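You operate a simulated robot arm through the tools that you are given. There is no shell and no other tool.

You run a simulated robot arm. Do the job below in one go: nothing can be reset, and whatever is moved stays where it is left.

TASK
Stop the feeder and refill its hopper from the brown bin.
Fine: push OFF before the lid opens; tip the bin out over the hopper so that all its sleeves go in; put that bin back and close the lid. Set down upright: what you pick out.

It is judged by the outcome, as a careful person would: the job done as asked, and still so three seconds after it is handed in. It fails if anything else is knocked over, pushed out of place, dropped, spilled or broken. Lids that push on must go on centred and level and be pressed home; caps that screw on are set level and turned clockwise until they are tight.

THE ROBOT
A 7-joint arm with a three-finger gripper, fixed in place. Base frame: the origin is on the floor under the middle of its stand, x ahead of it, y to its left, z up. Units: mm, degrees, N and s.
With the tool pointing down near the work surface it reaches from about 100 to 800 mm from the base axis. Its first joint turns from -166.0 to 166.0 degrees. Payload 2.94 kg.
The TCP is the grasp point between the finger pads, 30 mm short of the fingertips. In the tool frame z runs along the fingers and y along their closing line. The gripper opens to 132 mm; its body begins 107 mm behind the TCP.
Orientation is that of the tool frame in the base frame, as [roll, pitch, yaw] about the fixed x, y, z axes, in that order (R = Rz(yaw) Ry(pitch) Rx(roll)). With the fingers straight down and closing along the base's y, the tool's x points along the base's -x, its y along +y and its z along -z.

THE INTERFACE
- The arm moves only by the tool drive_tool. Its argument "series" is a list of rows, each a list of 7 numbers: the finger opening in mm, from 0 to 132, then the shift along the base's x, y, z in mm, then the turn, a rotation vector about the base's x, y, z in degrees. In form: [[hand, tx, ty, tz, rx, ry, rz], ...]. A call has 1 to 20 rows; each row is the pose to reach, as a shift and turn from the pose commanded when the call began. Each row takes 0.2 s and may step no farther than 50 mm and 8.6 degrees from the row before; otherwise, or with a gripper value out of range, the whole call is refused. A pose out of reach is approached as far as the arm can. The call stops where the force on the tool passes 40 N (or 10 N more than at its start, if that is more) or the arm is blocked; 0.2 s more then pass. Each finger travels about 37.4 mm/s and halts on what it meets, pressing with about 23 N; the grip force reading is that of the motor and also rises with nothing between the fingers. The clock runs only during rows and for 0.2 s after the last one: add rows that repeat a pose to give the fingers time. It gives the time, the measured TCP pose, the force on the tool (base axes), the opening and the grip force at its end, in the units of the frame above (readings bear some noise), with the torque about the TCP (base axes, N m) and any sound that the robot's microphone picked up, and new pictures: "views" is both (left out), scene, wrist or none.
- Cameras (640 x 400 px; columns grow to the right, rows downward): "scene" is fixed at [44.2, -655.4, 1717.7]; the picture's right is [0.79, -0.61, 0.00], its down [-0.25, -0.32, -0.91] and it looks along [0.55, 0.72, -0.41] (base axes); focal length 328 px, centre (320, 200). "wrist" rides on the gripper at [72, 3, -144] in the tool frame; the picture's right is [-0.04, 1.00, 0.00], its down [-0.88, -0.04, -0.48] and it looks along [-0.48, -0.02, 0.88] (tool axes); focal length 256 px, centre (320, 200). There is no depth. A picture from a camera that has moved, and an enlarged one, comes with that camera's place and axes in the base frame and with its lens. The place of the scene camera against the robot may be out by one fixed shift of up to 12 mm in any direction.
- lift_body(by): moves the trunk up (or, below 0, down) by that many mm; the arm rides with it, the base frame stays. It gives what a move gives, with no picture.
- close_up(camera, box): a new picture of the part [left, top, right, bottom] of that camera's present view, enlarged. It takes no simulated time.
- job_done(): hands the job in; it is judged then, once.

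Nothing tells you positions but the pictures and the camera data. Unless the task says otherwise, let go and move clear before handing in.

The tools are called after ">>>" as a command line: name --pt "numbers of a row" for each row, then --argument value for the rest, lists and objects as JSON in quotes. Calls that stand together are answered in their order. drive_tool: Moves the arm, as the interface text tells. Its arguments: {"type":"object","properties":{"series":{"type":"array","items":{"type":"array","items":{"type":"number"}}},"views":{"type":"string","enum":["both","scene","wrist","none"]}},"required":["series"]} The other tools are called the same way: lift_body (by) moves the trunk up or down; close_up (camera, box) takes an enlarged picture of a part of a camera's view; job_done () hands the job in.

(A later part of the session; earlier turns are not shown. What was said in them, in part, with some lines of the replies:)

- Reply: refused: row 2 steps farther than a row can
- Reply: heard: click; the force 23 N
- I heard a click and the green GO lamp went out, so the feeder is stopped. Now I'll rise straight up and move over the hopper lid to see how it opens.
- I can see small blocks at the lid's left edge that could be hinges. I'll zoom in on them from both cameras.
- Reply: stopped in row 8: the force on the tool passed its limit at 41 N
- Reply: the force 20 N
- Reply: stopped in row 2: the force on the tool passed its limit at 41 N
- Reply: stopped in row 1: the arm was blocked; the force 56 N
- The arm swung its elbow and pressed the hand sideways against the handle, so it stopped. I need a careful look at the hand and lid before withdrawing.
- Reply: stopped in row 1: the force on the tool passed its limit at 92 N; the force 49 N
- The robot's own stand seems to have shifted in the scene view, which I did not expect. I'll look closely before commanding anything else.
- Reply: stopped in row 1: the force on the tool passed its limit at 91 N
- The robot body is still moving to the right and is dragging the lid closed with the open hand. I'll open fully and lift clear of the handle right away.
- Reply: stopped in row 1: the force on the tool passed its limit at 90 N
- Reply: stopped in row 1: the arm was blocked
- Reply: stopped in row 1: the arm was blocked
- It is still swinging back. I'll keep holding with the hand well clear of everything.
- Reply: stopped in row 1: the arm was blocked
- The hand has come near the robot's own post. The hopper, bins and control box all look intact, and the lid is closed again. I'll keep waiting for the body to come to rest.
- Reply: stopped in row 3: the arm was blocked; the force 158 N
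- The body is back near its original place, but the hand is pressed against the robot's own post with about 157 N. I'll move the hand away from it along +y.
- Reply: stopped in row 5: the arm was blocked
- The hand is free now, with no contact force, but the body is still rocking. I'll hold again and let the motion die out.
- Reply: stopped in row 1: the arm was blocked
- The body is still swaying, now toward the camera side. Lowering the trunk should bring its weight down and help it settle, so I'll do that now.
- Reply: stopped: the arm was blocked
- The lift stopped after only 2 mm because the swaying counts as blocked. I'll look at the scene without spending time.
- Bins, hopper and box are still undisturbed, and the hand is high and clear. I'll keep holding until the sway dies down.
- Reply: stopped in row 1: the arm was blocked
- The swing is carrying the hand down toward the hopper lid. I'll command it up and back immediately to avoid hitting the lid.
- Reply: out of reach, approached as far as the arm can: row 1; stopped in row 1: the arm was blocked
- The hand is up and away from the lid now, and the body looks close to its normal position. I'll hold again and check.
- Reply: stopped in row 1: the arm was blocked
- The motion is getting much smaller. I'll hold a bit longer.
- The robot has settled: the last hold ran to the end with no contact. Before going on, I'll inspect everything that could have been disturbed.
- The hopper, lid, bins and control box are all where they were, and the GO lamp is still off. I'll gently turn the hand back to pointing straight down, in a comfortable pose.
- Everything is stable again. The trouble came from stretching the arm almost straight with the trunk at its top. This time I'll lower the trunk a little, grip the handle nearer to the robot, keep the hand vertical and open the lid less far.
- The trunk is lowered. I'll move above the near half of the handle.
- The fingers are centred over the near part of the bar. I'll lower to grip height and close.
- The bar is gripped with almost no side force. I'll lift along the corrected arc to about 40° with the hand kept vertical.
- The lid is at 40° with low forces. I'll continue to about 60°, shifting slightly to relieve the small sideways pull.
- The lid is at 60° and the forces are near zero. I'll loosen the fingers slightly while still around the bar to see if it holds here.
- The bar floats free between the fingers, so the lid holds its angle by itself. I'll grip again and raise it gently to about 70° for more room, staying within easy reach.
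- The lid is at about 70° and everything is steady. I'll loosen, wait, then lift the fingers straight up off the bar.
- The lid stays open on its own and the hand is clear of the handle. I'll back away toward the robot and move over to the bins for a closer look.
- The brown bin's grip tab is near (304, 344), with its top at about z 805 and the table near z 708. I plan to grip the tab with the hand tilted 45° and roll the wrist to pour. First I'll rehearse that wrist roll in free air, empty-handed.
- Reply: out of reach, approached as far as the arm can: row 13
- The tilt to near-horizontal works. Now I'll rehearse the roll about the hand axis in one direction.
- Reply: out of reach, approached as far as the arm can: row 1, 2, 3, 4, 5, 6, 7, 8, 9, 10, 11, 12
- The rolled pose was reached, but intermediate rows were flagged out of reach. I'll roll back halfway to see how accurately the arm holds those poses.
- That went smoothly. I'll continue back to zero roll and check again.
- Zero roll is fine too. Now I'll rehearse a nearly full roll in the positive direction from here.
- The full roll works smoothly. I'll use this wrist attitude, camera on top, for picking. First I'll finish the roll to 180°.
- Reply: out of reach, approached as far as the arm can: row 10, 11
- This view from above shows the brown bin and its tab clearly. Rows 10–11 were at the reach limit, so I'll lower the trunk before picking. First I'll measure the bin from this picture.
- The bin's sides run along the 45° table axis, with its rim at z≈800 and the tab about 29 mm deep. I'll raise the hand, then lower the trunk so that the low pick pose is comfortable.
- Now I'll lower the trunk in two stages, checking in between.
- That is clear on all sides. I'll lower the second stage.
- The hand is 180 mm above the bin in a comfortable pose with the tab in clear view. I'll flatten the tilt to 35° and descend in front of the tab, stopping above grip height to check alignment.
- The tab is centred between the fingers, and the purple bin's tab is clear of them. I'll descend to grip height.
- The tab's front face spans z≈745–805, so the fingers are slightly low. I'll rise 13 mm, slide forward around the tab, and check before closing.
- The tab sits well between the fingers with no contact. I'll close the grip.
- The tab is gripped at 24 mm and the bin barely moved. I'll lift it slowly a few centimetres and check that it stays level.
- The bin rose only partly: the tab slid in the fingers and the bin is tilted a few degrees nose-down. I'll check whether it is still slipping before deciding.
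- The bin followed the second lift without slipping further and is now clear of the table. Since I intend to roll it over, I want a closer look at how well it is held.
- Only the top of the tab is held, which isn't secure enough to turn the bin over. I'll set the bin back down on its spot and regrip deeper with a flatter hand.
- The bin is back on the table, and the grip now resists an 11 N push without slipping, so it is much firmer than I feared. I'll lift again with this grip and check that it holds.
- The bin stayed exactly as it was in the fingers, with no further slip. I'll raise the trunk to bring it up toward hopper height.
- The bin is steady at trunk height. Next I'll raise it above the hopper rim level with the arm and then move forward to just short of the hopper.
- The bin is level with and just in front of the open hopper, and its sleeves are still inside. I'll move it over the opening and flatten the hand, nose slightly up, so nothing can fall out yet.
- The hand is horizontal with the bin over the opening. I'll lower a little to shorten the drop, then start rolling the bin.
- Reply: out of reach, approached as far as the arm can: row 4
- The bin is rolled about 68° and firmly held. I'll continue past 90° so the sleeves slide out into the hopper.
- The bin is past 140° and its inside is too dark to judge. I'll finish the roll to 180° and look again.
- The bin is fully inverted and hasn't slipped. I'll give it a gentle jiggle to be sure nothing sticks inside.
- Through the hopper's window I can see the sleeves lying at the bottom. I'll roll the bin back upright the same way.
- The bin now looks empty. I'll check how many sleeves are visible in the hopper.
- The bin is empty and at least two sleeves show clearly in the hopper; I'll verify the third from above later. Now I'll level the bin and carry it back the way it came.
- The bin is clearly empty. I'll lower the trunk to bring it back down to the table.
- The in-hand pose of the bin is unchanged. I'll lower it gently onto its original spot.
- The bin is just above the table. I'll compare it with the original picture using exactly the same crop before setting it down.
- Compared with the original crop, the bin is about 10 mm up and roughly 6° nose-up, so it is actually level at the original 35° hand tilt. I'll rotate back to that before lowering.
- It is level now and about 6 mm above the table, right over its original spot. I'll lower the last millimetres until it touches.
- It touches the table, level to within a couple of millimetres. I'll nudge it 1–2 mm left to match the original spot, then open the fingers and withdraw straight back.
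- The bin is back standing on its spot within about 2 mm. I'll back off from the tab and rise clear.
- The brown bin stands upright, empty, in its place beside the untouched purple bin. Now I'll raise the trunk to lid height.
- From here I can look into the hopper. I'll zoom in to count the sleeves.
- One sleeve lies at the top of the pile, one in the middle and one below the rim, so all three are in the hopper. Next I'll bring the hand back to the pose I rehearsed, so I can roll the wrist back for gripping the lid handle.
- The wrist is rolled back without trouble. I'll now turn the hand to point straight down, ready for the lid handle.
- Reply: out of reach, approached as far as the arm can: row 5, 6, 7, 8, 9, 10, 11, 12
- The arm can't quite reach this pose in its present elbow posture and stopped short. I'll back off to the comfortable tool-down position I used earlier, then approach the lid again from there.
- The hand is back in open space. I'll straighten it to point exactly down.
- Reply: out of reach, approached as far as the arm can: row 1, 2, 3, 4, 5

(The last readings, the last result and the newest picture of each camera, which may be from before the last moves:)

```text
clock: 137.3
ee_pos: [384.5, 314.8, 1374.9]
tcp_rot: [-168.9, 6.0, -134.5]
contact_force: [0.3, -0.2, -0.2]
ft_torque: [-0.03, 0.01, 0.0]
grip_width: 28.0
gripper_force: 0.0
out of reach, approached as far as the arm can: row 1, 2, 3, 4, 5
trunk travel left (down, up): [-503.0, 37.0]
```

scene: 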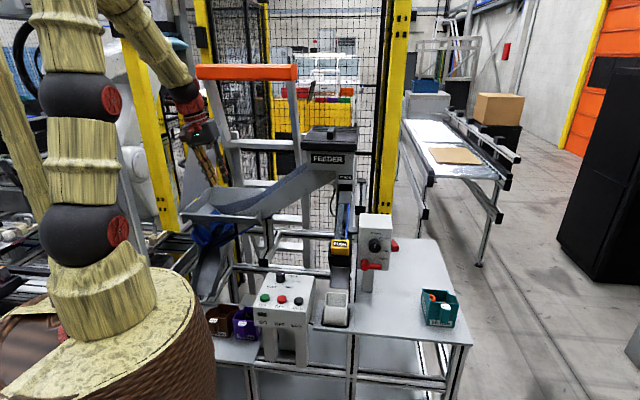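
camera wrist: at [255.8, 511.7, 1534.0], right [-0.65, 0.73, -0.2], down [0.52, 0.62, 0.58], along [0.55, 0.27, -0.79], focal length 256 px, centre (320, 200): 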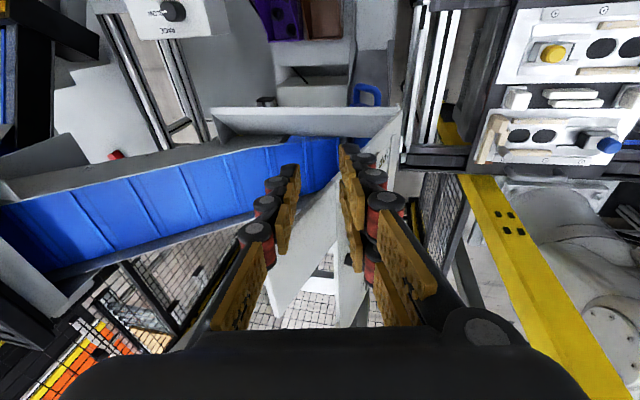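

In this elbow posture the straight-down, camera-back attitude isn't reachable. The camera-on-top attitude works well, and I can also grip the handle bar that way with the hand tilted forward. I'll return to the rehearsed roll position.

>>> drive_tool --pt "30 0 13 2 5.85 -4.57 0.77" --pt "35 0 27 4 11.7 -9.15 1.54" --pt "40 0 40 6 17.55 -13.72 2.31" --pt "45 0 54 8 23.4 -18.3 3.08" --pt "50 1 67 10 29.25 -22.87 3.85" --pt "55 1 80 12 35.1 -27.44 4.61" --pt "60 2 94 14 40.95 -32.02 5.38" --pt "60 2 107 15 46.8 -36.59 6.15" --pt "60 3 120 16 52.65 -41.17 6.92" --pt "60 3 134 18 58.5 -45.74 7.69" --pt "60 3 134 18 58.5 -45.74 7.69" --views "scene"

```text
clock: 139.8
ee_pos: [386.3, 448.6, 1392.8]
tcp_rot: [179.0, 80.1, -136.0]
contact_force: [0.6, 0.1, 0.0]
ft_torque: [0.0, 0.04, 0.01]
grip_width: 60.3
gripper_force: 0.1
out of reach, approached as far as the arm can: row 5
trunk travel left (down, up): [-503.0, 37.0]
```

scene: 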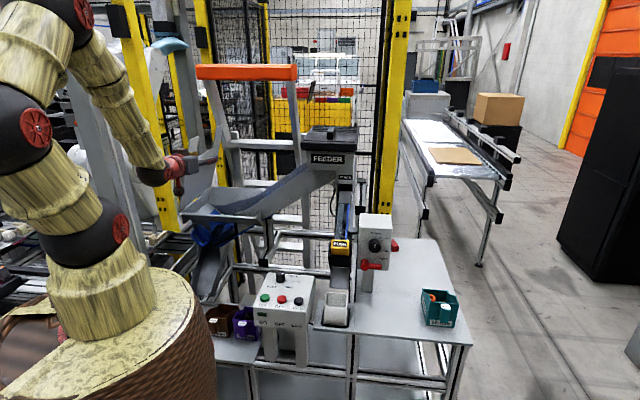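

Good, the rehearsed pose is reached again. I'll roll the wrist to the camera-on-top side.

>>> drive_tool --pt "60 0 0 0 5.85 5.85 -1.46" --pt "60 0 0 0 11.7 11.7 -2.92" --pt "60 0 0 0 17.55 17.55 -4.38" --pt "60 0 0 0 23.4 23.4 -5.84" --pt "60 0 0 0 29.25 29.25 -7.3" --pt "60 0 0 0 35.1 35.1 -8.76" --pt "60 0 0 0 40.95 40.95 -10.22" --pt "60 0 0 0 46.8 46.8 -11.68" --pt "60 0 0 0 52.65 52.65 -13.14" --pt "60 0 0 0 58.5 58.5 -14.6" --pt "60 0 0 0 64.35 64.35 -16.06" --pt "60 0 0 0 70.2 70.2 -17.52" --pt "60 0 0 0 76.05 76.05 -18.98" --pt "60 0 0 0 81.9 81.9 -20.44" --pt "60 0 0 0 87.75 87.75 -21.9" --pt "60 0 0 0 93.6 93.6 -23.36" --pt "60 0 0 0 99.45 99.45 -24.82" --pt "60 0 0 0 105.3 105.3 -26.28" --pt "60 0 0 0 111.15 111.15 -27.74" --pt "60 0 0 0 117 117 -29.2" --views "none"

>>> drive_tool --pt "60 0 0 0 4.18 4.18 -1.04" --pt "60 0 0 0 8.35 8.35 -2.1" --pt "60 0 0 0 8.35 8.35 -2.1" --views "none"

```text
clock: 143.9
ee_pos: [387.4, 448.6, 1392.4]
tcp_rot: [131.1, -74.6, 94.9]
contact_force: [0.0, -0.6, -0.7]
ft_torque: [0.0, 0.01, 0.01]
grip_width: 59.9
gripper_force: 0.1
trunk travel left (down, up): [-503.0, 37.0]
```

```text
clock: 144.8
ee_pos: [387.7, 448.3, 1392.5]
tcp_rot: [-178.8, -79.8, 43.8]
contact_force: [0.3, 0.3, -0.6]
ft_torque: [0.02, 0.0, 0.0]
grip_width: 60.2
gripper_force: 0.2
trunk travel left (down, up): [-503.0, 37.0]
```

Now I'll tilt the hand forward-down and move beside the raised lid to look at the handle.

>>> drive_tool --pt "55 -8 18 10 -5.2 5.2 0" --pt "50 -16 37 20 -10.5 10.5 0" --pt "45 -24 55 30 -15.8 15.8 0" --pt "40 -32 74 40 -21.1 21.1 0" --pt "40 -40 92 48 -26.4 26.4 0" --pt "40 -48 111 52 -31.2 31.2 0" --pt "40 -56 129 52 -33.2 33.2 0" --pt "40 -64 147 52 -33.2 33.2 0" --pt "40 -64 147 52 -33.2 33.2 0" --views "both"

>>> close_up --camera "wrist" --box '[180, 40, 460, 240]'

>>> close_up --camera "scene" --box '[120, 70, 280, 230]'

```text
clock: 146.3
ee_pos: [347.9, 570.8, 1463.0]
tcp_rot: [177.9, -37.6, 47.9]
contact_force: [5.8, 1.7, 6.6]
ft_torque: [-0.51, 0.2, -0.03]
grip_width: 43.5
gripper_force: 2.7
trunk travel left (down, up): [-503.0, 37.0]
stopped in row 7: the force on the tool passed its limit at 48 N (the readings are from after the stop); the commanded pose is now the measured one
camera wrist: at [327.6, 549.0, 1622.6], right [0.7, -0.71, 0.0], down [-0.7, -0.69, -0.16], along [0.12, 0.11, -0.99], focal length 256 px, centre (320, 200)
```

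scene: 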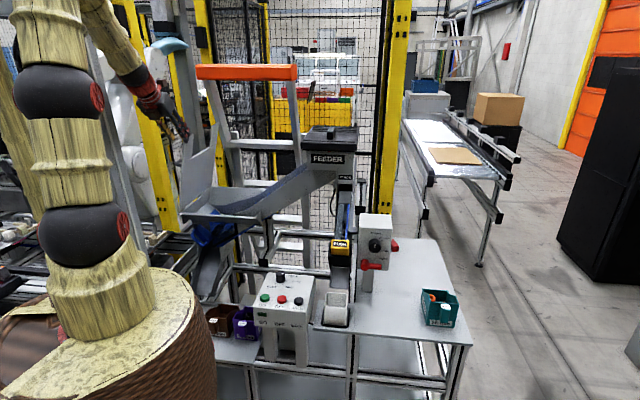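
wrist: 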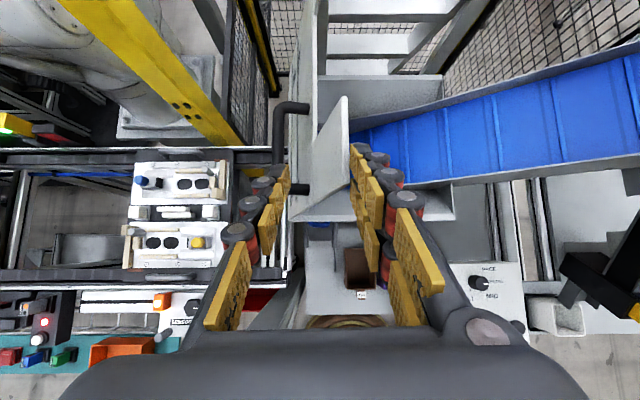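

```text
2.00 times, centred on (320, 140) of wrist
camera zoom: at [327.6, 549.0, 1622.6], right [0.7, -0.71, 0.0], down [-0.7, -0.69, -0.16], along [0.12, 0.11, -0.99], focal length 512 px, centre (320, 320)
```

zoom: 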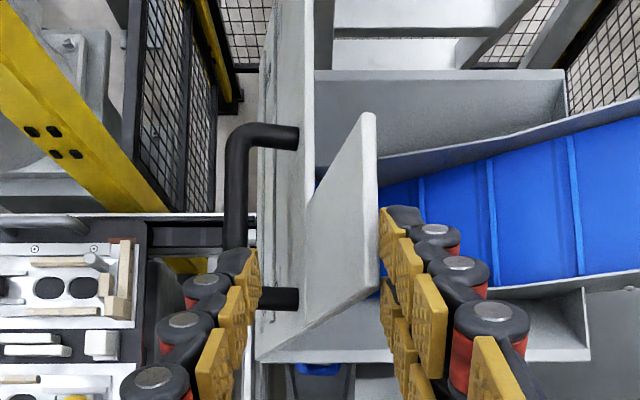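

```text
2.50 times, centred on (200, 150) of scene
camera zoom: at [44.2, -655.4, 1717.7], right [0.79, -0.61, 0.0], down [-0.25, -0.32, -0.91], along [0.55, 0.72, -0.41], focal length 819 px, centre (620, 325)
```

zoom: 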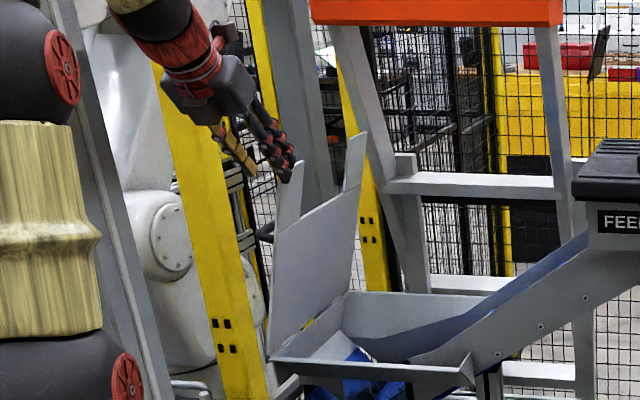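

The fingers touched the top of the lid's extension and the motion stopped; the lid only moved to about 73°. I'll rise above it, straighten the hand, and move over the handle bar, which I now place at u≈-200, v≈723, z≈1353.

>>> drive_tool --pt "44 0 0 25 -0.2 1 -0.5" --pt "40 0 0 48 -0.5 2 -1.1" --pt "34 5 22 50 -0.7 3 -1.6" --pt "30 10 46 50 -0.7 3 -1.6" --pt "30 15 68 48 -0.7 3 -1.6" --pt "30 19 84.6 42 -0.7 3 -1.6" --pt "30 19 84.6 42 -0.7 3 -1.6" --views "both"

>>> close_up --camera "wrist" --box '[220, 80, 420, 240]'

>>> close_up --camera "scene" --box '[120, 60, 280, 220]'

```text
clock: 147.9
ee_pos: [366.2, 656.2, 1506.1]
tcp_rot: [179.9, -34.8, 45.1]
contact_force: [0.7, 0.4, -1.2]
ft_torque: [-0.02, 0.0, -0.02]
grip_width: 30.3
gripper_force: 0.0
trunk travel left (down, up): [-503.0, 37.0]
camera wrist: at [352.3, 636.1, 1665.1], right [0.68, -0.73, -0.02], down [-0.73, -0.68, -0.11], along [0.06, 0.09, -0.99], focal length 256 px, centre (320, 200)
```

scene: 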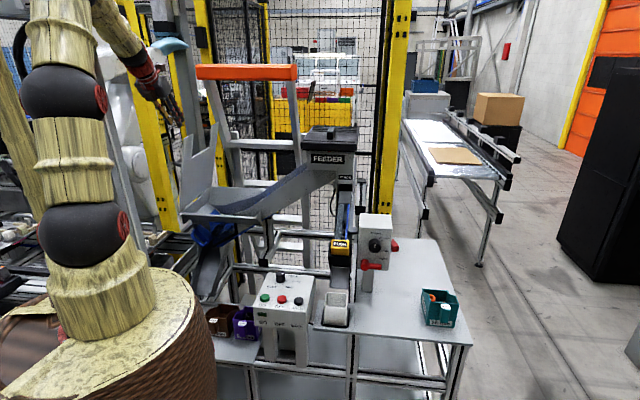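
wrist: 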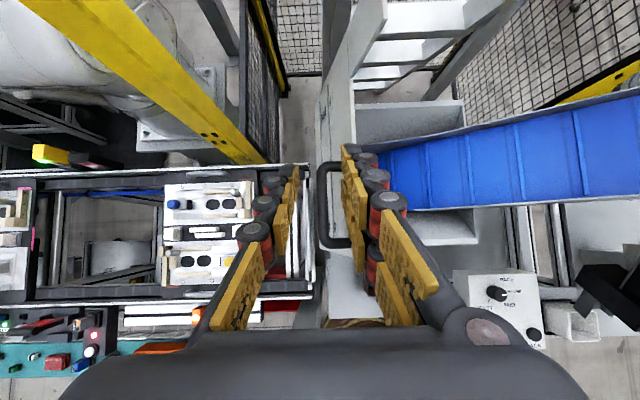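

```text
2.50 times, centred on (320, 160) of wrist
camera zoom: at [352.3, 636.1, 1665.1], right [0.68, -0.73, -0.02], down [-0.73, -0.68, -0.11], along [0.06, 0.09, -0.99], focal length 640 px, centre (320, 300)
```

zoom: 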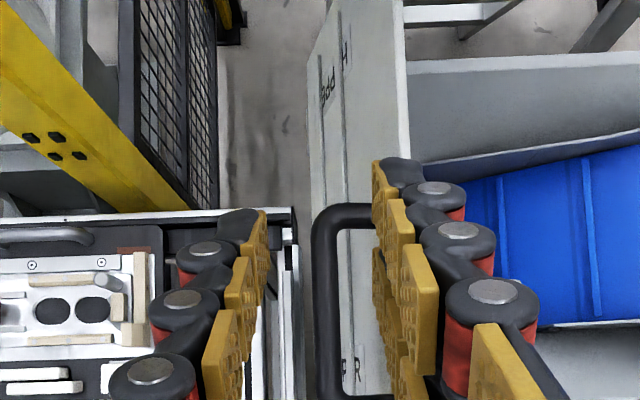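

```text
2.50 times, centred on (200, 140) of scene
camera zoom: at [44.2, -655.4, 1717.7], right [0.79, -0.61, 0.0], down [-0.25, -0.32, -0.91], along [0.55, 0.72, -0.41], focal length 819 px, centre (620, 350)
```

zoom: 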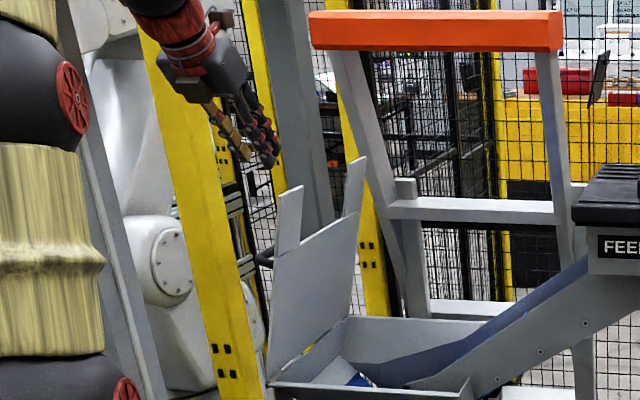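

The bar is directly below the fingers. I'll shift slightly and descend with the fingers straddling it, watching for contact.

>>> drive_tool --pt "30 1 3 -30 0 0 0" --pt "30 1.8 5.2 -65 0 0 0" --pt "30 1.8 5.2 -95 0 0 0" --pt "30 1.8 5.2 -115 0 0 0" --pt "30 1.8 5.2 -115 0 0 0" --views "both"

>>> close_up --camera "wrist" --box '[220, 80, 420, 240]'

```text
clock: 149.1
ee_pos: [367.5, 660.6, 1389.2]
tcp_rot: [179.8, -34.8, 45.2]
contact_force: [0.0, 0.3, 0.8]
ft_torque: [-0.02, -0.01, 0.0]
grip_width: 30.2
gripper_force: 0.1
trunk travel left (down, up): [-503.0, 37.0]
camera wrist: at [355.5, 640.0, 1548.7], right [0.68, -0.73, -0.02], down [-0.73, -0.68, -0.11], along [0.07, 0.09, -0.99], focal length 256 px, centre (320, 200)
```

scene: 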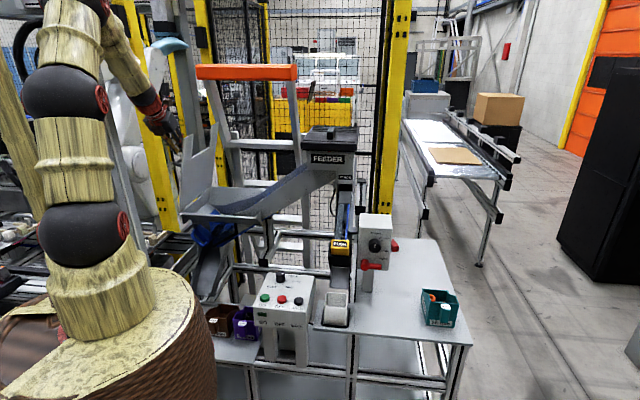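
wrist: 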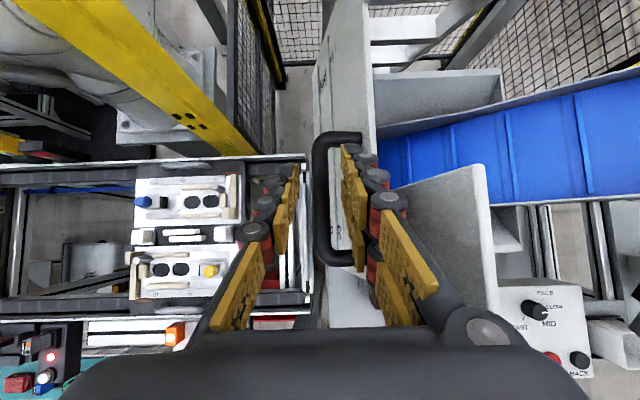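

```text
2.50 times, centred on (320, 160) of wrist
camera zoom: at [355.5, 640.0, 1548.7], right [0.68, -0.73, -0.02], down [-0.73, -0.68, -0.11], along [0.07, 0.09, -0.99], focal length 640 px, centre (320, 300)
```

zoom: 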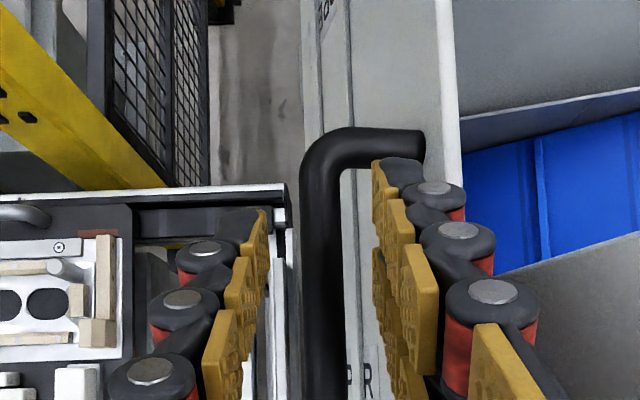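

The bar is centred between the fingers. I'll steepen the hand a little for more room between the handle's legs, then go down the rest of the way.

>>> drive_tool --pt "30 0 0 4 -4.6 4.6 0" --pt "30 0 0 4 -9.2 9.2 0" --pt "30 0 0 -8 -9.2 9.2 0" --pt "30 0 0 -20 -9.2 9.2 0" --pt "30 0 0 -29 -9.2 9.2 0" --pt "30 0 0 -35 -9.2 9.2 0" --pt "30 0 0 -35 -9.2 9.2 0" --views "both"

>>> close_up --camera "wrist" --box '[220, 80, 420, 240]'

```text
clock: 150.7
ee_pos: [360.5, 648.1, 1347.3]
tcp_rot: [179.4, -23.5, 45.1]
contact_force: [-0.1, -0.4, 0.8]
ft_torque: [-0.04, 0.02, 0.01]
grip_width: 30.1
gripper_force: 0.0
out of reach, approached as far as the arm can: row 2, 3, 4, 5, 6, 7
trunk travel left (down, up): [-503.0, 37.0]
camera wrist: at [369.4, 651.1, 1508.6], right [0.68, -0.74, -0.01], down [-0.73, -0.67, 0.09], along [-0.07, -0.05, -1.0], focal length 256 px, centre (320, 200)
```

scene: 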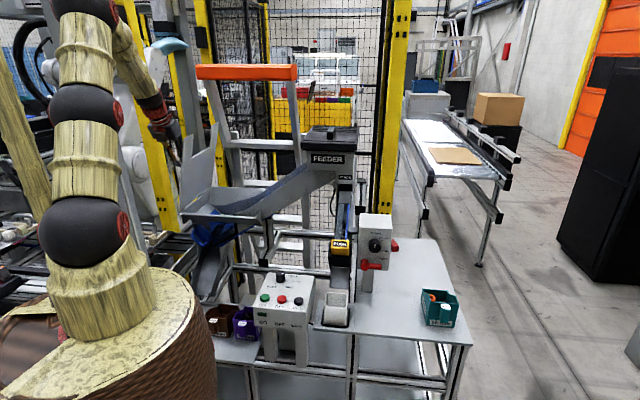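
wrist: 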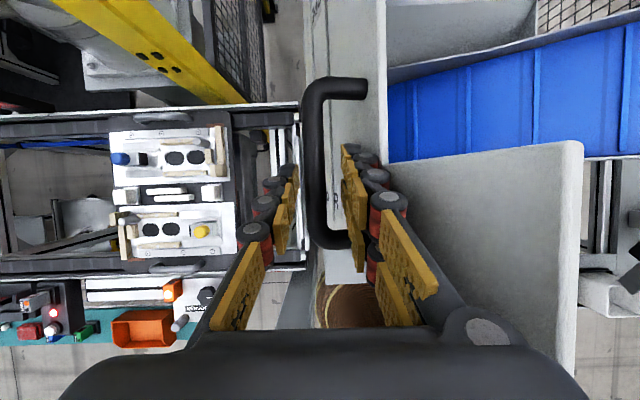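

```text
2.50 times, centred on (320, 160) of wrist
camera zoom: at [369.4, 651.1, 1508.6], right [0.68, -0.74, -0.01], down [-0.73, -0.67, 0.09], along [-0.07, -0.05, -1.0], focal length 640 px, centre (320, 300)
```

zoom: 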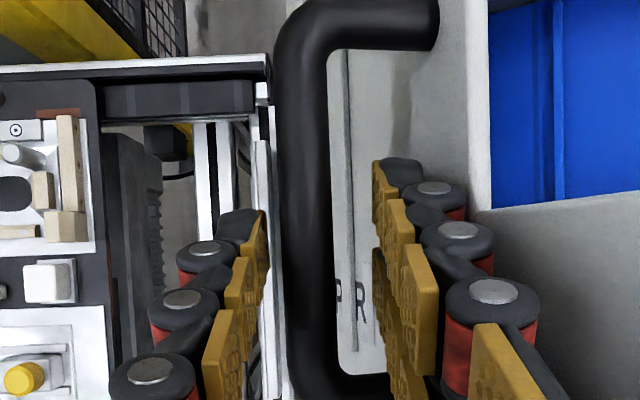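

The last bit of steepening ran into the reach limit, so the hand stopped a little short. I'll ease the tilt back to about 60° and centre again on the bar.

>>> drive_tool --pt "30 2 3 3 2.5 -2.5 0" --pt "30 5 7 5 4.95 -4.95 0" --pt "30 7.8 11.5 5.7 4.95 -4.95 0" --pt "30 7.8 11.5 5.7 4.95 -4.95 0" --views "wrist"

>>> close_up --camera "wrist" --box '[220, 80, 420, 240]'

```text
clock: 151.7
ee_pos: [368.1, 659.1, 1354.7]
tcp_rot: [179.9, -28.8, 45.1]
contact_force: [-0.3, -0.8, 0.8]
ft_torque: [-0.05, 0.0, -0.01]
grip_width: 30.1
gripper_force: 0.1
trunk travel left (down, up): [-503.0, 37.0]
camera wrist: at [367.4, 651.6, 1515.4], right [0.68, -0.73, -0.02], down [-0.73, -0.68, -0.01], along [-0.01, 0.02, -1.0], focal length 256 px, centre (320, 200)
```

wrist: 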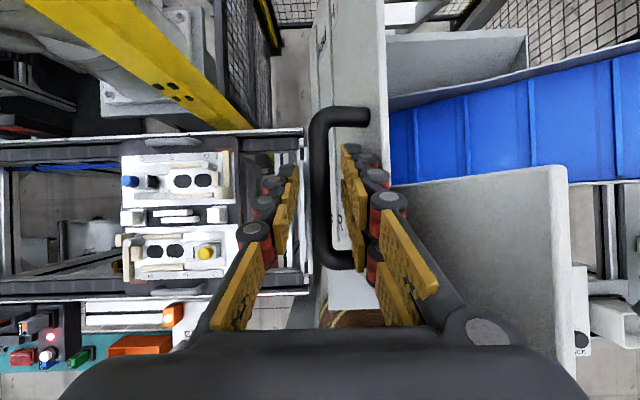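

```text
2.50 times, centred on (320, 160) of wrist
camera zoom: at [367.4, 651.6, 1515.4], right [0.68, -0.73, -0.02], down [-0.73, -0.68, -0.01], along [-0.01, 0.02, -1.0], focal length 640 px, centre (320, 300)
```

zoom: 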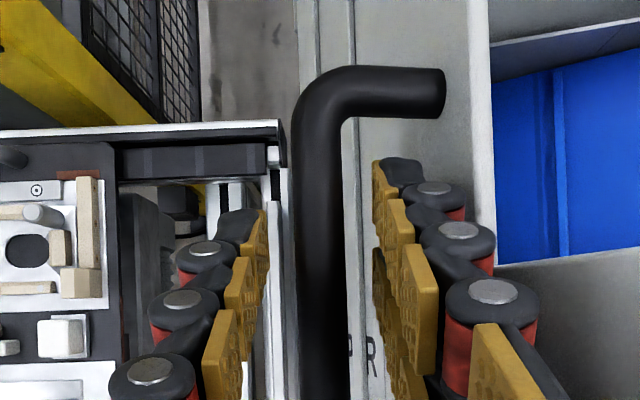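

The bar lies neatly between the fingers with no contact. I'll close on it.

>>> drive_tool --pt "22 0 0 0 0 0 0" --pt "14 0 0 0 0 0 0" --pt "0 0 0 0 0 0 0" --pt "0 0 0 0 0 0 0" --pt "0 0 0 0 0 0 0" --views "both"

>>> close_up --camera "wrist" --box '[220, 80, 420, 240]'

```text
clock: 152.9
ee_pos: [368.1, 659.2, 1353.9]
tcp_rot: [179.9, -28.7, 45.0]
contact_force: [2.7, -1.4, -1.4]
ft_torque: [-0.09, -0.05, 0.34]
grip_width: 13.1
gripper_force: 39.8
trunk travel left (down, up): [-503.0, 37.0]
camera wrist: at [368.0, 651.5, 1515.2], right [0.68, -0.73, -0.02], down [-0.73, -0.68, -0.01], along [-0.01, 0.02, -1.0], focal length 256 px, centre (320, 200)
```

scene: 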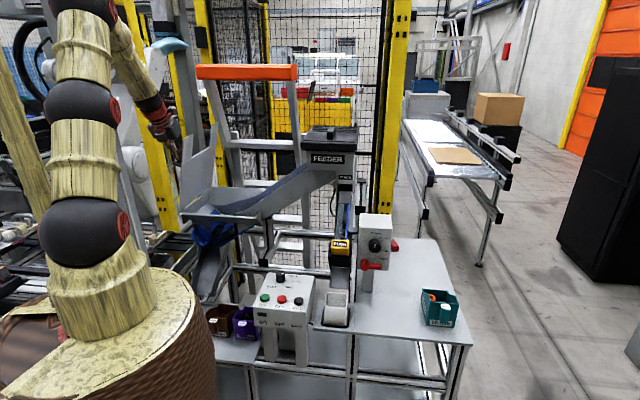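
wrist: 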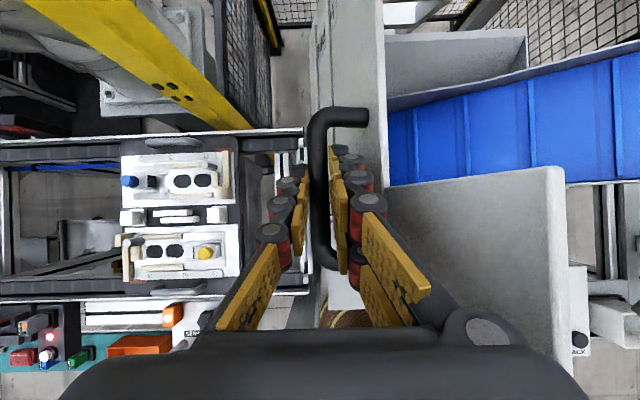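

```text
2.50 times, centred on (320, 160) of wrist
camera zoom: at [368.0, 651.5, 1515.2], right [0.68, -0.73, -0.02], down [-0.73, -0.68, -0.01], along [-0.01, 0.02, -1.0], focal length 640 px, centre (320, 300)
```

zoom: 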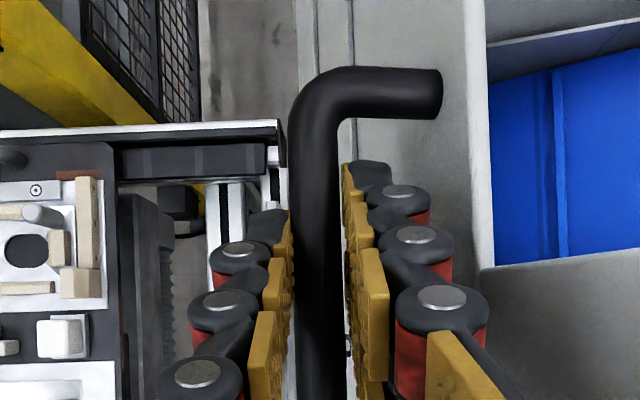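

The handle is gripped. I'll close the lid along its arc, first down to about 40°, watching the force.

>>> drive_tool --pt "0 7.9 -8.1 -1.2 0 0 0" --pt "0 15.1 -15.6 -2.8 0 0 0" --pt "0 22.2 -23 -5 0 0 0" --pt "0 29.3 -30.5 -7.5 0 0 0" --pt "0 36.2 -37.6 -10.8 0 0 0" --pt "0 43.1 -44.8 -14.4 0 0 0" --pt "0 49.7 -51.7 -18.7 0 0 0" --pt "0 56.3 -58.6 -23.3 0 0 0" --pt "0 62.6 -65.1 -28.5 0 0 0" --pt "0 68.8 -71.6 -34.1 0 0 0" --pt "0 74.7 -77.8 -40.3 0 0 0" --pt "0 80.4 -83.8 -46.8 0 0 0" --views "both"

>>> close_up --camera "scene" --box '[140, 110, 300, 240]'

```text
clock: 155.5
ee_pos: [450.8, 578.4, 1306.9]
tcp_rot: [179.9, -28.7, 45.0]
contact_force: [9.3, 9.8, -1.0]
ft_torque: [0.4, -0.18, 0.06]
grip_width: 13.1
gripper_force: 39.6
trunk travel left (down, up): [-503.0, 37.0]
camera wrist: at [449.6, 569.6, 1467.8], right [0.68, -0.73, -0.02], down [-0.73, -0.68, 0.0], along [-0.01, 0.02, -1.0], focal length 256 px, centre (320, 200)
```

scene: 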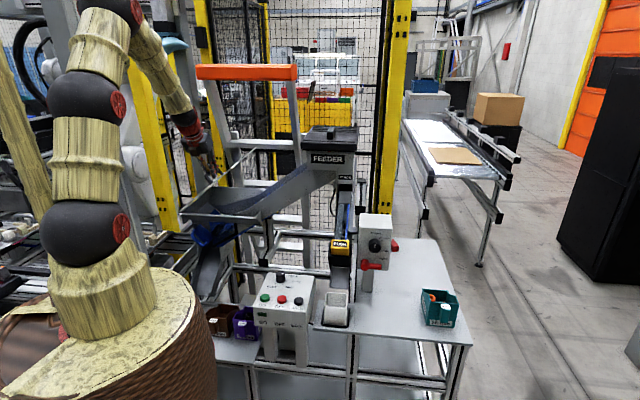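
wrist: 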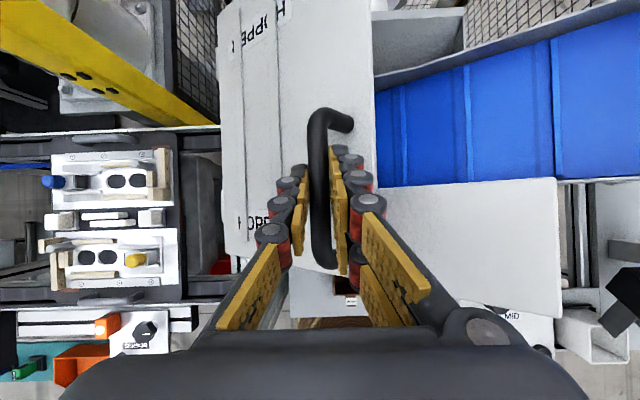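

```text
3.08 times, centred on (220, 175) of scene
camera zoom: at [44.2, -655.4, 1717.7], right [0.79, -0.61, 0.0], down [-0.25, -0.32, -0.91], along [0.55, 0.72, -0.41], focal length 1008 px, centre (628, 277)
```

zoom: 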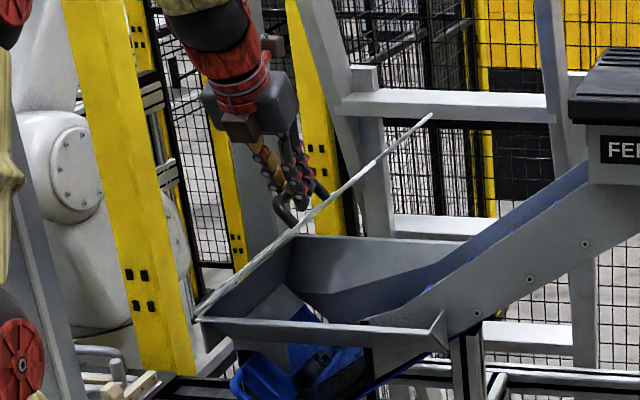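

The lid follows smoothly at about 38°. I'll continue closing to just above the rim, correcting the small sideways pull.

>>> drive_tool --pt "0 6.6 -4.5 -6.9 0 0 0" --pt "0 12.7 -9.1 -14.3 0 0 0" --pt "0 17.7 -14.1 -22.1 0 0 0" --pt "0 22.4 -18.9 -30.2 0 0 0" --pt "0 26.9 -23.3 -38.7 0 0 0" --pt "0 31 -27.4 -47.5 0 0 0" --pt "0 34.8 -31.2 -56.6 0 0 0" --pt "0 38.2 -34.6 -65.9 0 0 0" --pt "0 41.3 -37.8 -75.5 0 0 0" --pt "0 43.1 -39.6 -82 0 0 0" --pt "0 44.8 -41.3 -88.6 0 0 0" --pt "0 46.4 -42.8 -95.3 0 0 0" --pt "0 47.7 -44.2 -102 0 0 0" --views "both"

>>> close_up --camera "scene" --box '[170, 150, 300, 240]'

```text
clock: 158.3
ee_pos: [498.4, 531.8, 1205.7]
tcp_rot: [179.9, -28.8, 45.2]
contact_force: [-2.1, 0.6, -3.2]
ft_torque: [0.19, 0.03, -0.42]
grip_width: 13.0
gripper_force: 40.0
trunk travel left (down, up): [-503.0, 37.0]
camera wrist: at [495.4, 523.8, 1367.0], right [0.68, -0.73, -0.02], down [-0.73, -0.68, -0.01], along [-0.01, 0.02, -1.0], focal length 256 px, centre (320, 200)
```

scene: 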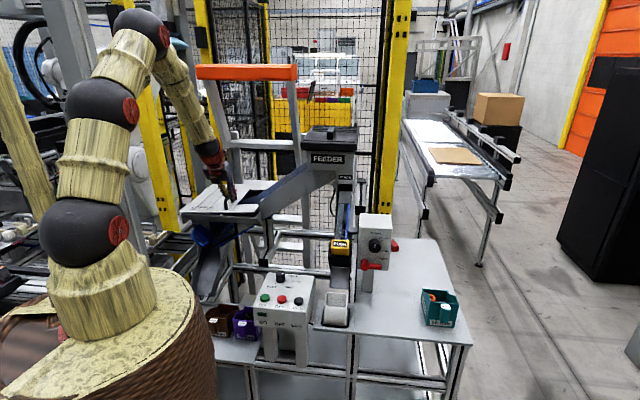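
wrist: 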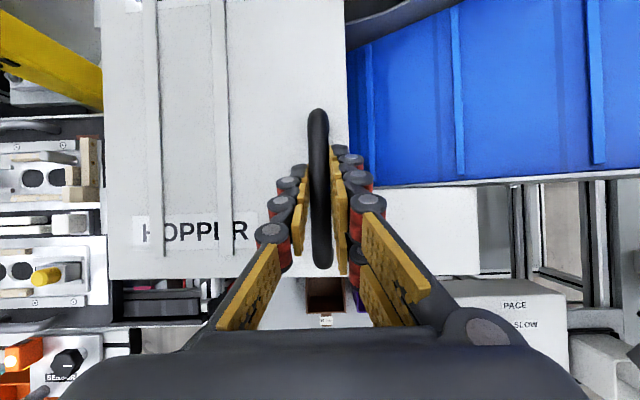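

```text
4.44 times, centred on (235, 195) of scene
camera zoom: at [44.2, -655.4, 1717.7], right [0.79, -0.61, 0.0], down [-0.25, -0.32, -0.91], along [0.55, 0.72, -0.41], focal length 1456 px, centre (698, 222)
```

zoom: 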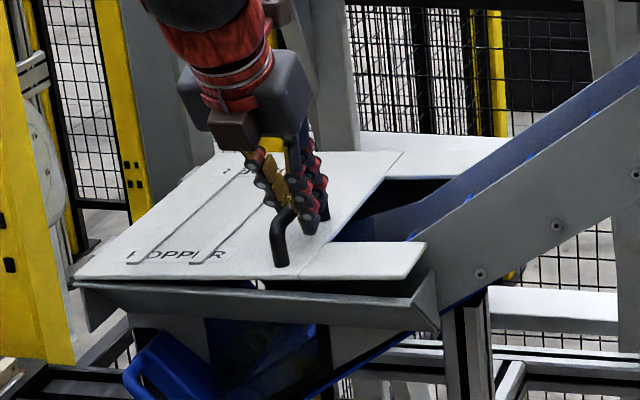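

The lid is only a few degrees from closed. I'll lower the last centimetre in small steps until it seats.

>>> drive_tool --pt "0 0.5 -0.5 -2.5 0 0 0" --pt "0 0.9 -0.9 -5.1 0 0 0" --pt "0 1.3 -1.3 -7.2 0 0 0" --pt "0 1.6 -1.6 -9.2 0 0 0" --pt "0 1.9 -1.9 -11 0 0 0" --pt "0 2 -2 -12.5 0 0 0" --pt "0 2 -2 -14 0 0 0" --views "both"

>>> close_up --camera "scene" --box '[170, 150, 300, 240]'

```text
clock: 159.9
ee_pos: [497.4, 529.4, 1194.1]
tcp_rot: [179.9, -28.9, 45.0]
contact_force: [-7.6, -0.8, 8.9]
ft_torque: [-0.38, 0.44, -0.45]
grip_width: 12.8
gripper_force: 39.4
trunk travel left (down, up): [-503.0, 37.0]
camera wrist: at [497.1, 521.4, 1354.5], right [0.68, -0.73, -0.02], down [-0.73, -0.68, -0.01], along [-0.01, 0.02, -1.0], focal length 256 px, centre (320, 200)
```

scene: 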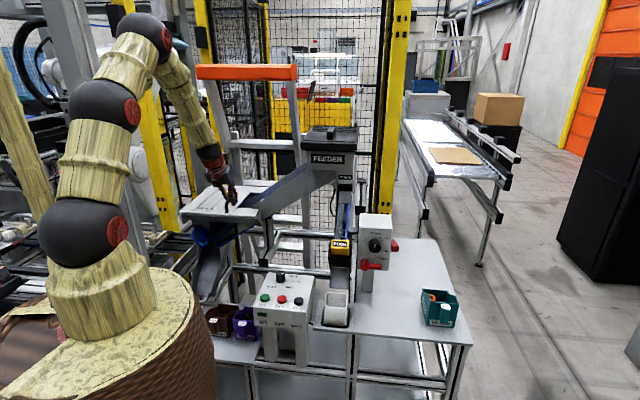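
wrist: 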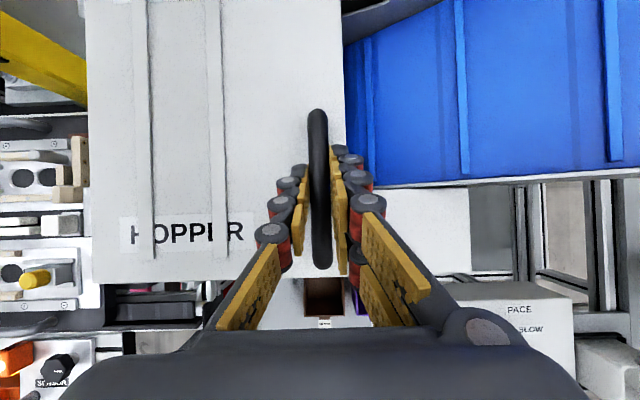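

```text
4.44 times, centred on (235, 195) of scene
camera zoom: at [44.2, -655.4, 1717.7], right [0.79, -0.61, 0.0], down [-0.25, -0.32, -0.91], along [0.55, 0.72, -0.41], focal length 1456 px, centre (698, 222)
```

zoom: 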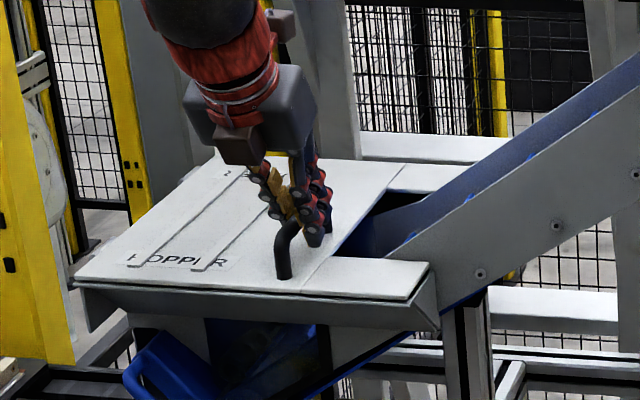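

The lid has seated on the rim. I'll press it lightly to be sure it is fully closed, then open the fingers.

>>> drive_tool --pt "0 -0.5 0.5 -2 0 0 0" --pt "0 -0.5 0.5 -3.5 0 0 0" --pt "0 -0.5 0.5 -3.5 0 0 0" --views "none"

>>> drive_tool --pt "10 0 0 3.5 0 0 0" --pt "20 0 0 3.5 0 0 0" --pt "30 0 0 3.5 0 0 0" --pt "42 0 0 3.5 0 0 0" --pt "50 0 0 3.5 0 0 0" --pt "50 0 0 3.5 0 0 0" --views "both"

>>> close_up --camera "scene" --box '[170, 150, 300, 240]'

>>> close_up --camera "wrist" --box '[200, 80, 440, 260]'

```text
clock: 160.7
ee_pos: [498.4, 530.2, 1193.3]
tcp_rot: [180.0, -29.2, 45.0]
contact_force: [-4.8, -6.0, 31.5]
ft_torque: [0.17, -0.18, -0.58]
grip_width: 12.9
gripper_force: 39.8
trunk travel left (down, up): [-503.0, 37.0]
```

```text
clock: 162.1
ee_pos: [497.4, 529.2, 1192.3]
tcp_rot: [179.9, -28.7, 45.1]
contact_force: [-0.3, -0.3, -0.4]
ft_torque: [-0.01, -0.01, 0.01]
grip_width: 50.4
gripper_force: 0.1
trunk travel left (down, up): [-503.0, 37.0]
camera wrist: at [497.0, 521.7, 1352.7], right [0.68, -0.73, -0.02], down [-0.73, -0.68, -0.01], along [-0.01, 0.02, -1.0], focal length 256 px, centre (320, 200)
```

scene: 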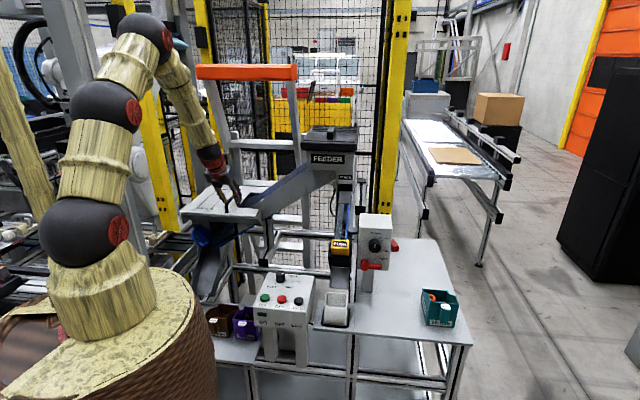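
wrist: 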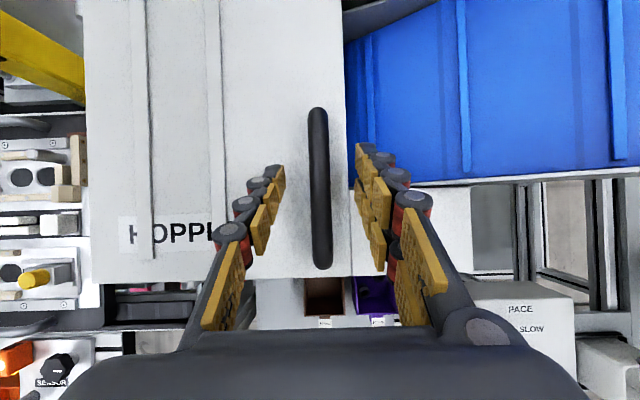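

```text
4.44 times, centred on (235, 195) of scene
camera zoom: at [44.2, -655.4, 1717.7], right [0.79, -0.61, 0.0], down [-0.25, -0.32, -0.91], along [0.55, 0.72, -0.41], focal length 1456 px, centre (698, 222)
```

zoom: 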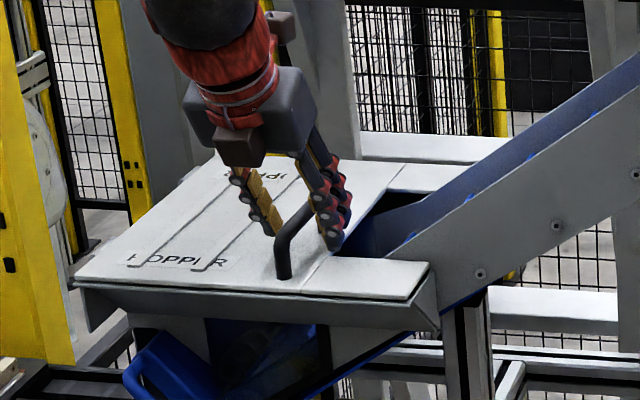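

```text
2.22 times, centred on (320, 170) of wrist
camera zoom: at [497.0, 521.7, 1352.7], right [0.68, -0.73, -0.02], down [-0.73, -0.68, -0.01], along [-0.01, 0.02, -1.0], focal length 569 px, centre (320, 267)
```

zoom: 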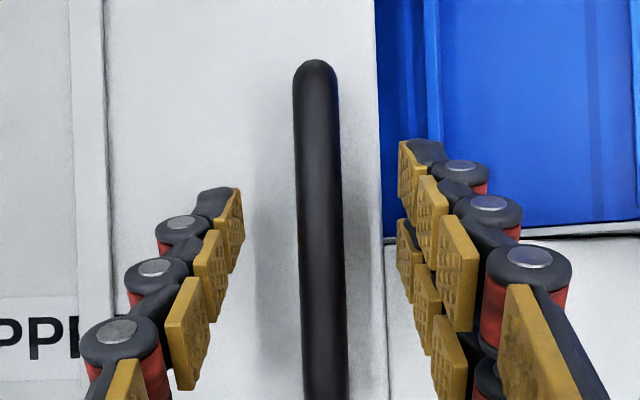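

The lid is closed and the handle released. I'll lift straight up off the bar and move back well clear.

>>> drive_tool --pt "52 0 0 15 0 0 0" --pt "55 0 0 40 0 0 0" --pt "58 0 0 75 0 0 0" --pt "60 0 0 115 0 0 0" --pt "60 -15 -15 150 0 0 0" --pt "60 -40 -40 170 0 0 0" --pt "60 -65 -65 180 0 0 0" --pt "60 -90 -95 180 0 0 0" --pt "60 -115 -125 180 0 0 0" --pt "60 -140 -155 180 0 0 0" --pt "60 -140 -155 180 0 0 0" --views "both"

>>> close_up --camera "scene" --box '[170, 160, 330, 260]'

>>> close_up --camera "scene" --box '[180, 250, 340, 350]'

>>> close_up --camera "wrist" --box '[160, 0, 480, 260]'

```text
clock: 164.5
ee_pos: [356.8, 374.2, 1350.1]
tcp_rot: [179.7, -28.8, 45.1]
contact_force: [0.6, -0.7, 0.5]
ft_torque: [-0.04, 0.0, 0.01]
grip_width: 60.0
gripper_force: 0.1
out of reach, approached as far as the arm can: row 3, 4, 5, 6, 7, 8, 9, 10, 11
trunk travel left (down, up): [-503.0, 37.0]
camera wrist: at [356.4, 367.3, 1511.5], right [0.68, -0.73, -0.02], down [-0.73, -0.68, -0.01], along [-0.01, 0.02, -1.0], focal length 256 px, centre (320, 200)
```

scene: 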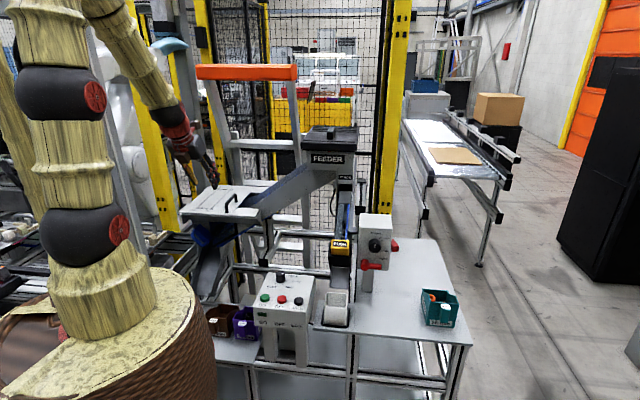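
wrist: 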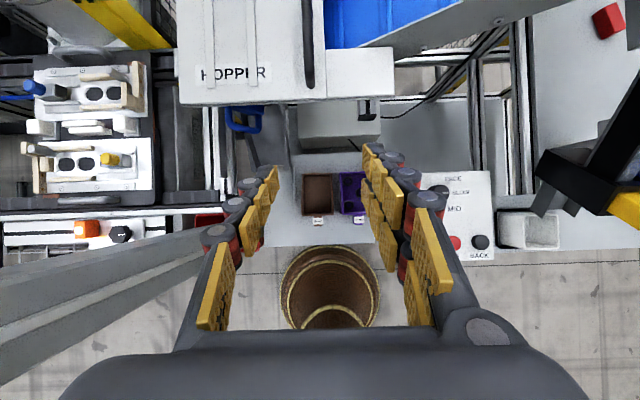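

```text
4.00 times, centred on (250, 210) of scene
camera zoom: at [44.2, -655.4, 1717.7], right [0.79, -0.61, 0.0], down [-0.25, -0.32, -0.91], along [0.55, 0.72, -0.41], focal length 1310 px, centre (600, 160)
```

zoom: 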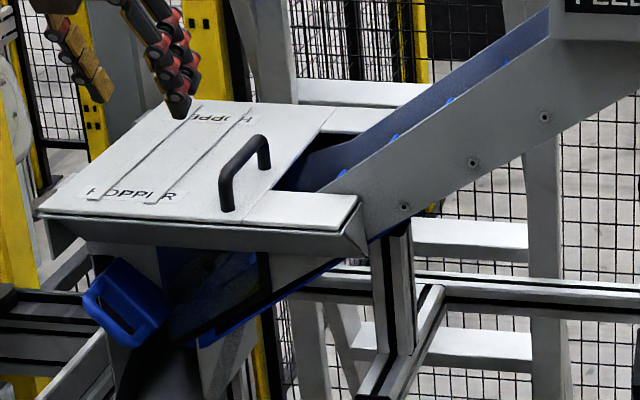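

```text
4.00 times, centred on (260, 300) of scene
camera zoom: at [44.2, -655.4, 1717.7], right [0.79, -0.61, 0.0], down [-0.25, -0.32, -0.91], along [0.55, 0.72, -0.41], focal length 1310 px, centre (560, -200)
```

zoom: 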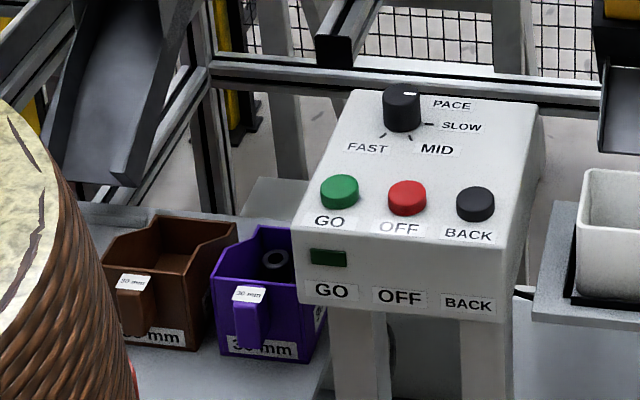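

```text
1.54 times, centred on (320, 130) of wrist
camera zoom: at [356.4, 367.3, 1511.5], right [0.68, -0.73, -0.02], down [-0.73, -0.68, -0.01], along [-0.01, 0.02, -1.0], focal length 394 px, centre (320, 308)
```

zoom: 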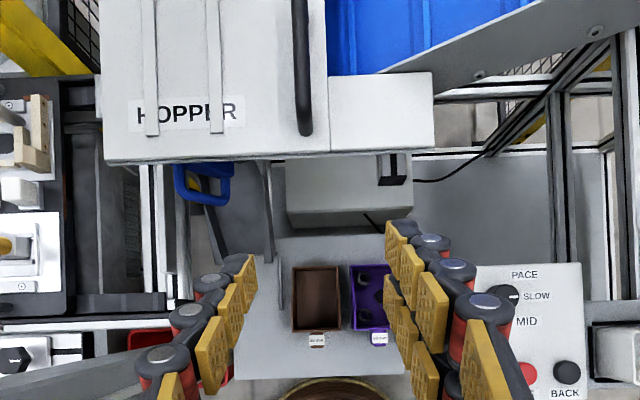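

The lid is closed, the bins stand in place, and the GO lamp is off. I'll do a last check around the scene and hold still briefly to confirm the robot is at rest.

>>> drive_tool --pt "60 0 0 0 0 0 0" --pt "60 0 0 0 0 0 0" --pt "60 0 0 0 0 0 0" --pt "60 0 0 0 0 0 0" --pt "60 0 0 0 0 0 0" --views "scene"

>>> close_up --camera "scene" --box '[310, 190, 490, 350]'

>>> close_up --camera "scene" --box '[180, 200, 280, 270]'

>>> close_up --camera "scene" --box '[190, 285, 270, 345]'

```text
clock: 165.7
ee_pos: [358.0, 373.5, 1350.5]
tcp_rot: [179.8, -28.8, 45.1]
contact_force: [-0.4, 0.5, 0.8]
ft_torque: [-0.02, -0.03, -0.02]
grip_width: 60.0
gripper_force: 0.1
trunk travel left (down, up): [-503.0, 37.0]
```

scene: 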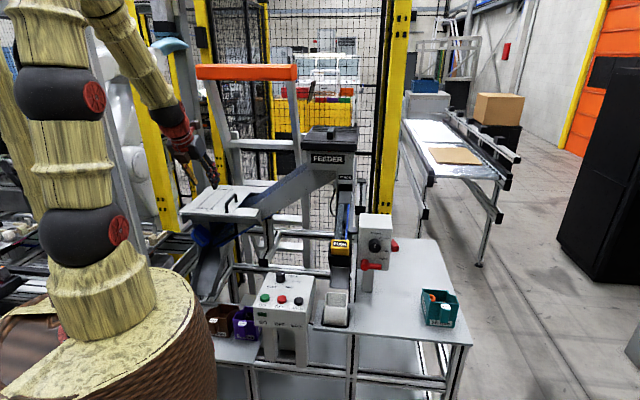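

```text
2.50 times, centred on (400, 270) of scene
camera zoom: at [44.2, -655.4, 1717.7], right [0.79, -0.61, 0.0], down [-0.25, -0.32, -0.91], along [0.55, 0.72, -0.41], focal length 819 px, centre (120, 25)
```

zoom: 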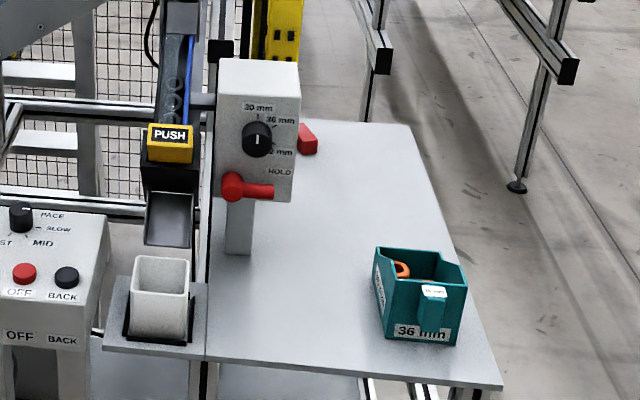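

```text
5.71 times, centred on (230, 235) of scene
camera zoom: at [44.2, -655.4, 1717.7], right [0.79, -0.61, 0.0], down [-0.25, -0.32, -0.91], along [0.55, 0.72, -0.41], focal length 1872 px, centre (834, 0)
```

zoom: 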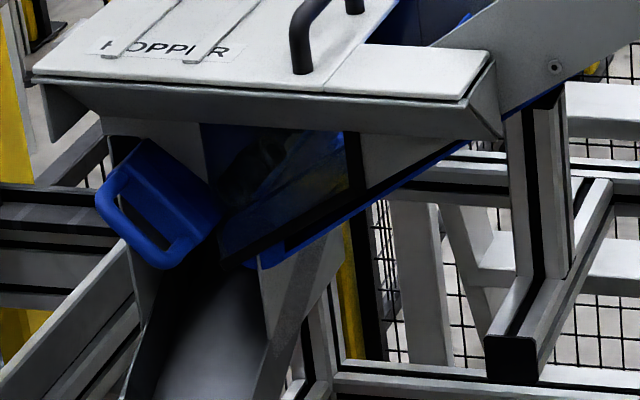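

```text
6.67 times, centred on (230, 315) of scene
camera zoom: at [44.2, -655.4, 1717.7], right [0.79, -0.61, 0.0], down [-0.25, -0.32, -0.91], along [0.55, 0.72, -0.41], focal length 2184 px, centre (920, -567)
```

zoom: 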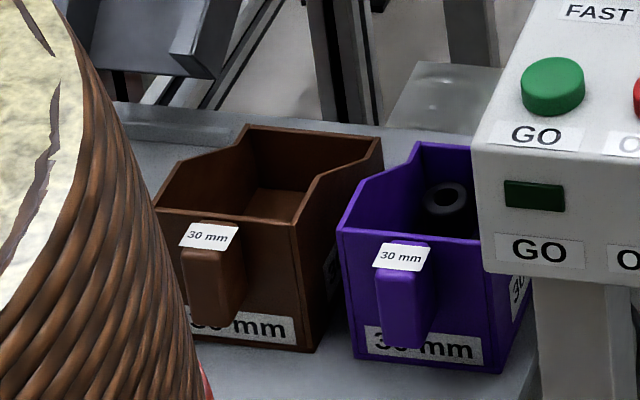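

Everything is at rest: the feeder is off, the three sleeves are in the hopper, the empty brown bin is back upright in its place, and the lid is closed with the hand clear. I'm handing the job in.

>>> job_done

```text
The job is handed in.
```

I stopped the feeder and tipped the brown bin's three sleeves into the hopper. The bin is back upright within about 2 mm of its spot, and the lid is closed. OFF was pressed first: I heard a click and the green GO lamp went out, and it was still out at the end. I've handed the job in and don't have the result yet.

Some things did not go smoothly along the way:

- **First lid opening:** The arm was stretched nearly straight and the robot's body began to sway widely. The hand hit the lid handle with more than 90 N and dragged the lid shut. Later it pressed against the robot's own post with about 157 N. I waited for it to settle, and after that the close-up pictures showed nothing moved or damaged.
- **Bin grip:** The bin slid about 2 cm in the fingers on the first lift. I set it back down, pressed on it to check that the grip held, and lifted again without slipping. The bin did not slip while I tipped it.
- **Lid bump:** While I was moving in to close the lid, the fingers bumped its raised edge at about 48 N and pushed it a few degrees further open.

I could see two sleeves clearly in the hopper, and a third partly hidden below the rim. The bin was empty afterwards, and no sleeve showed anywhere else in the pictures.
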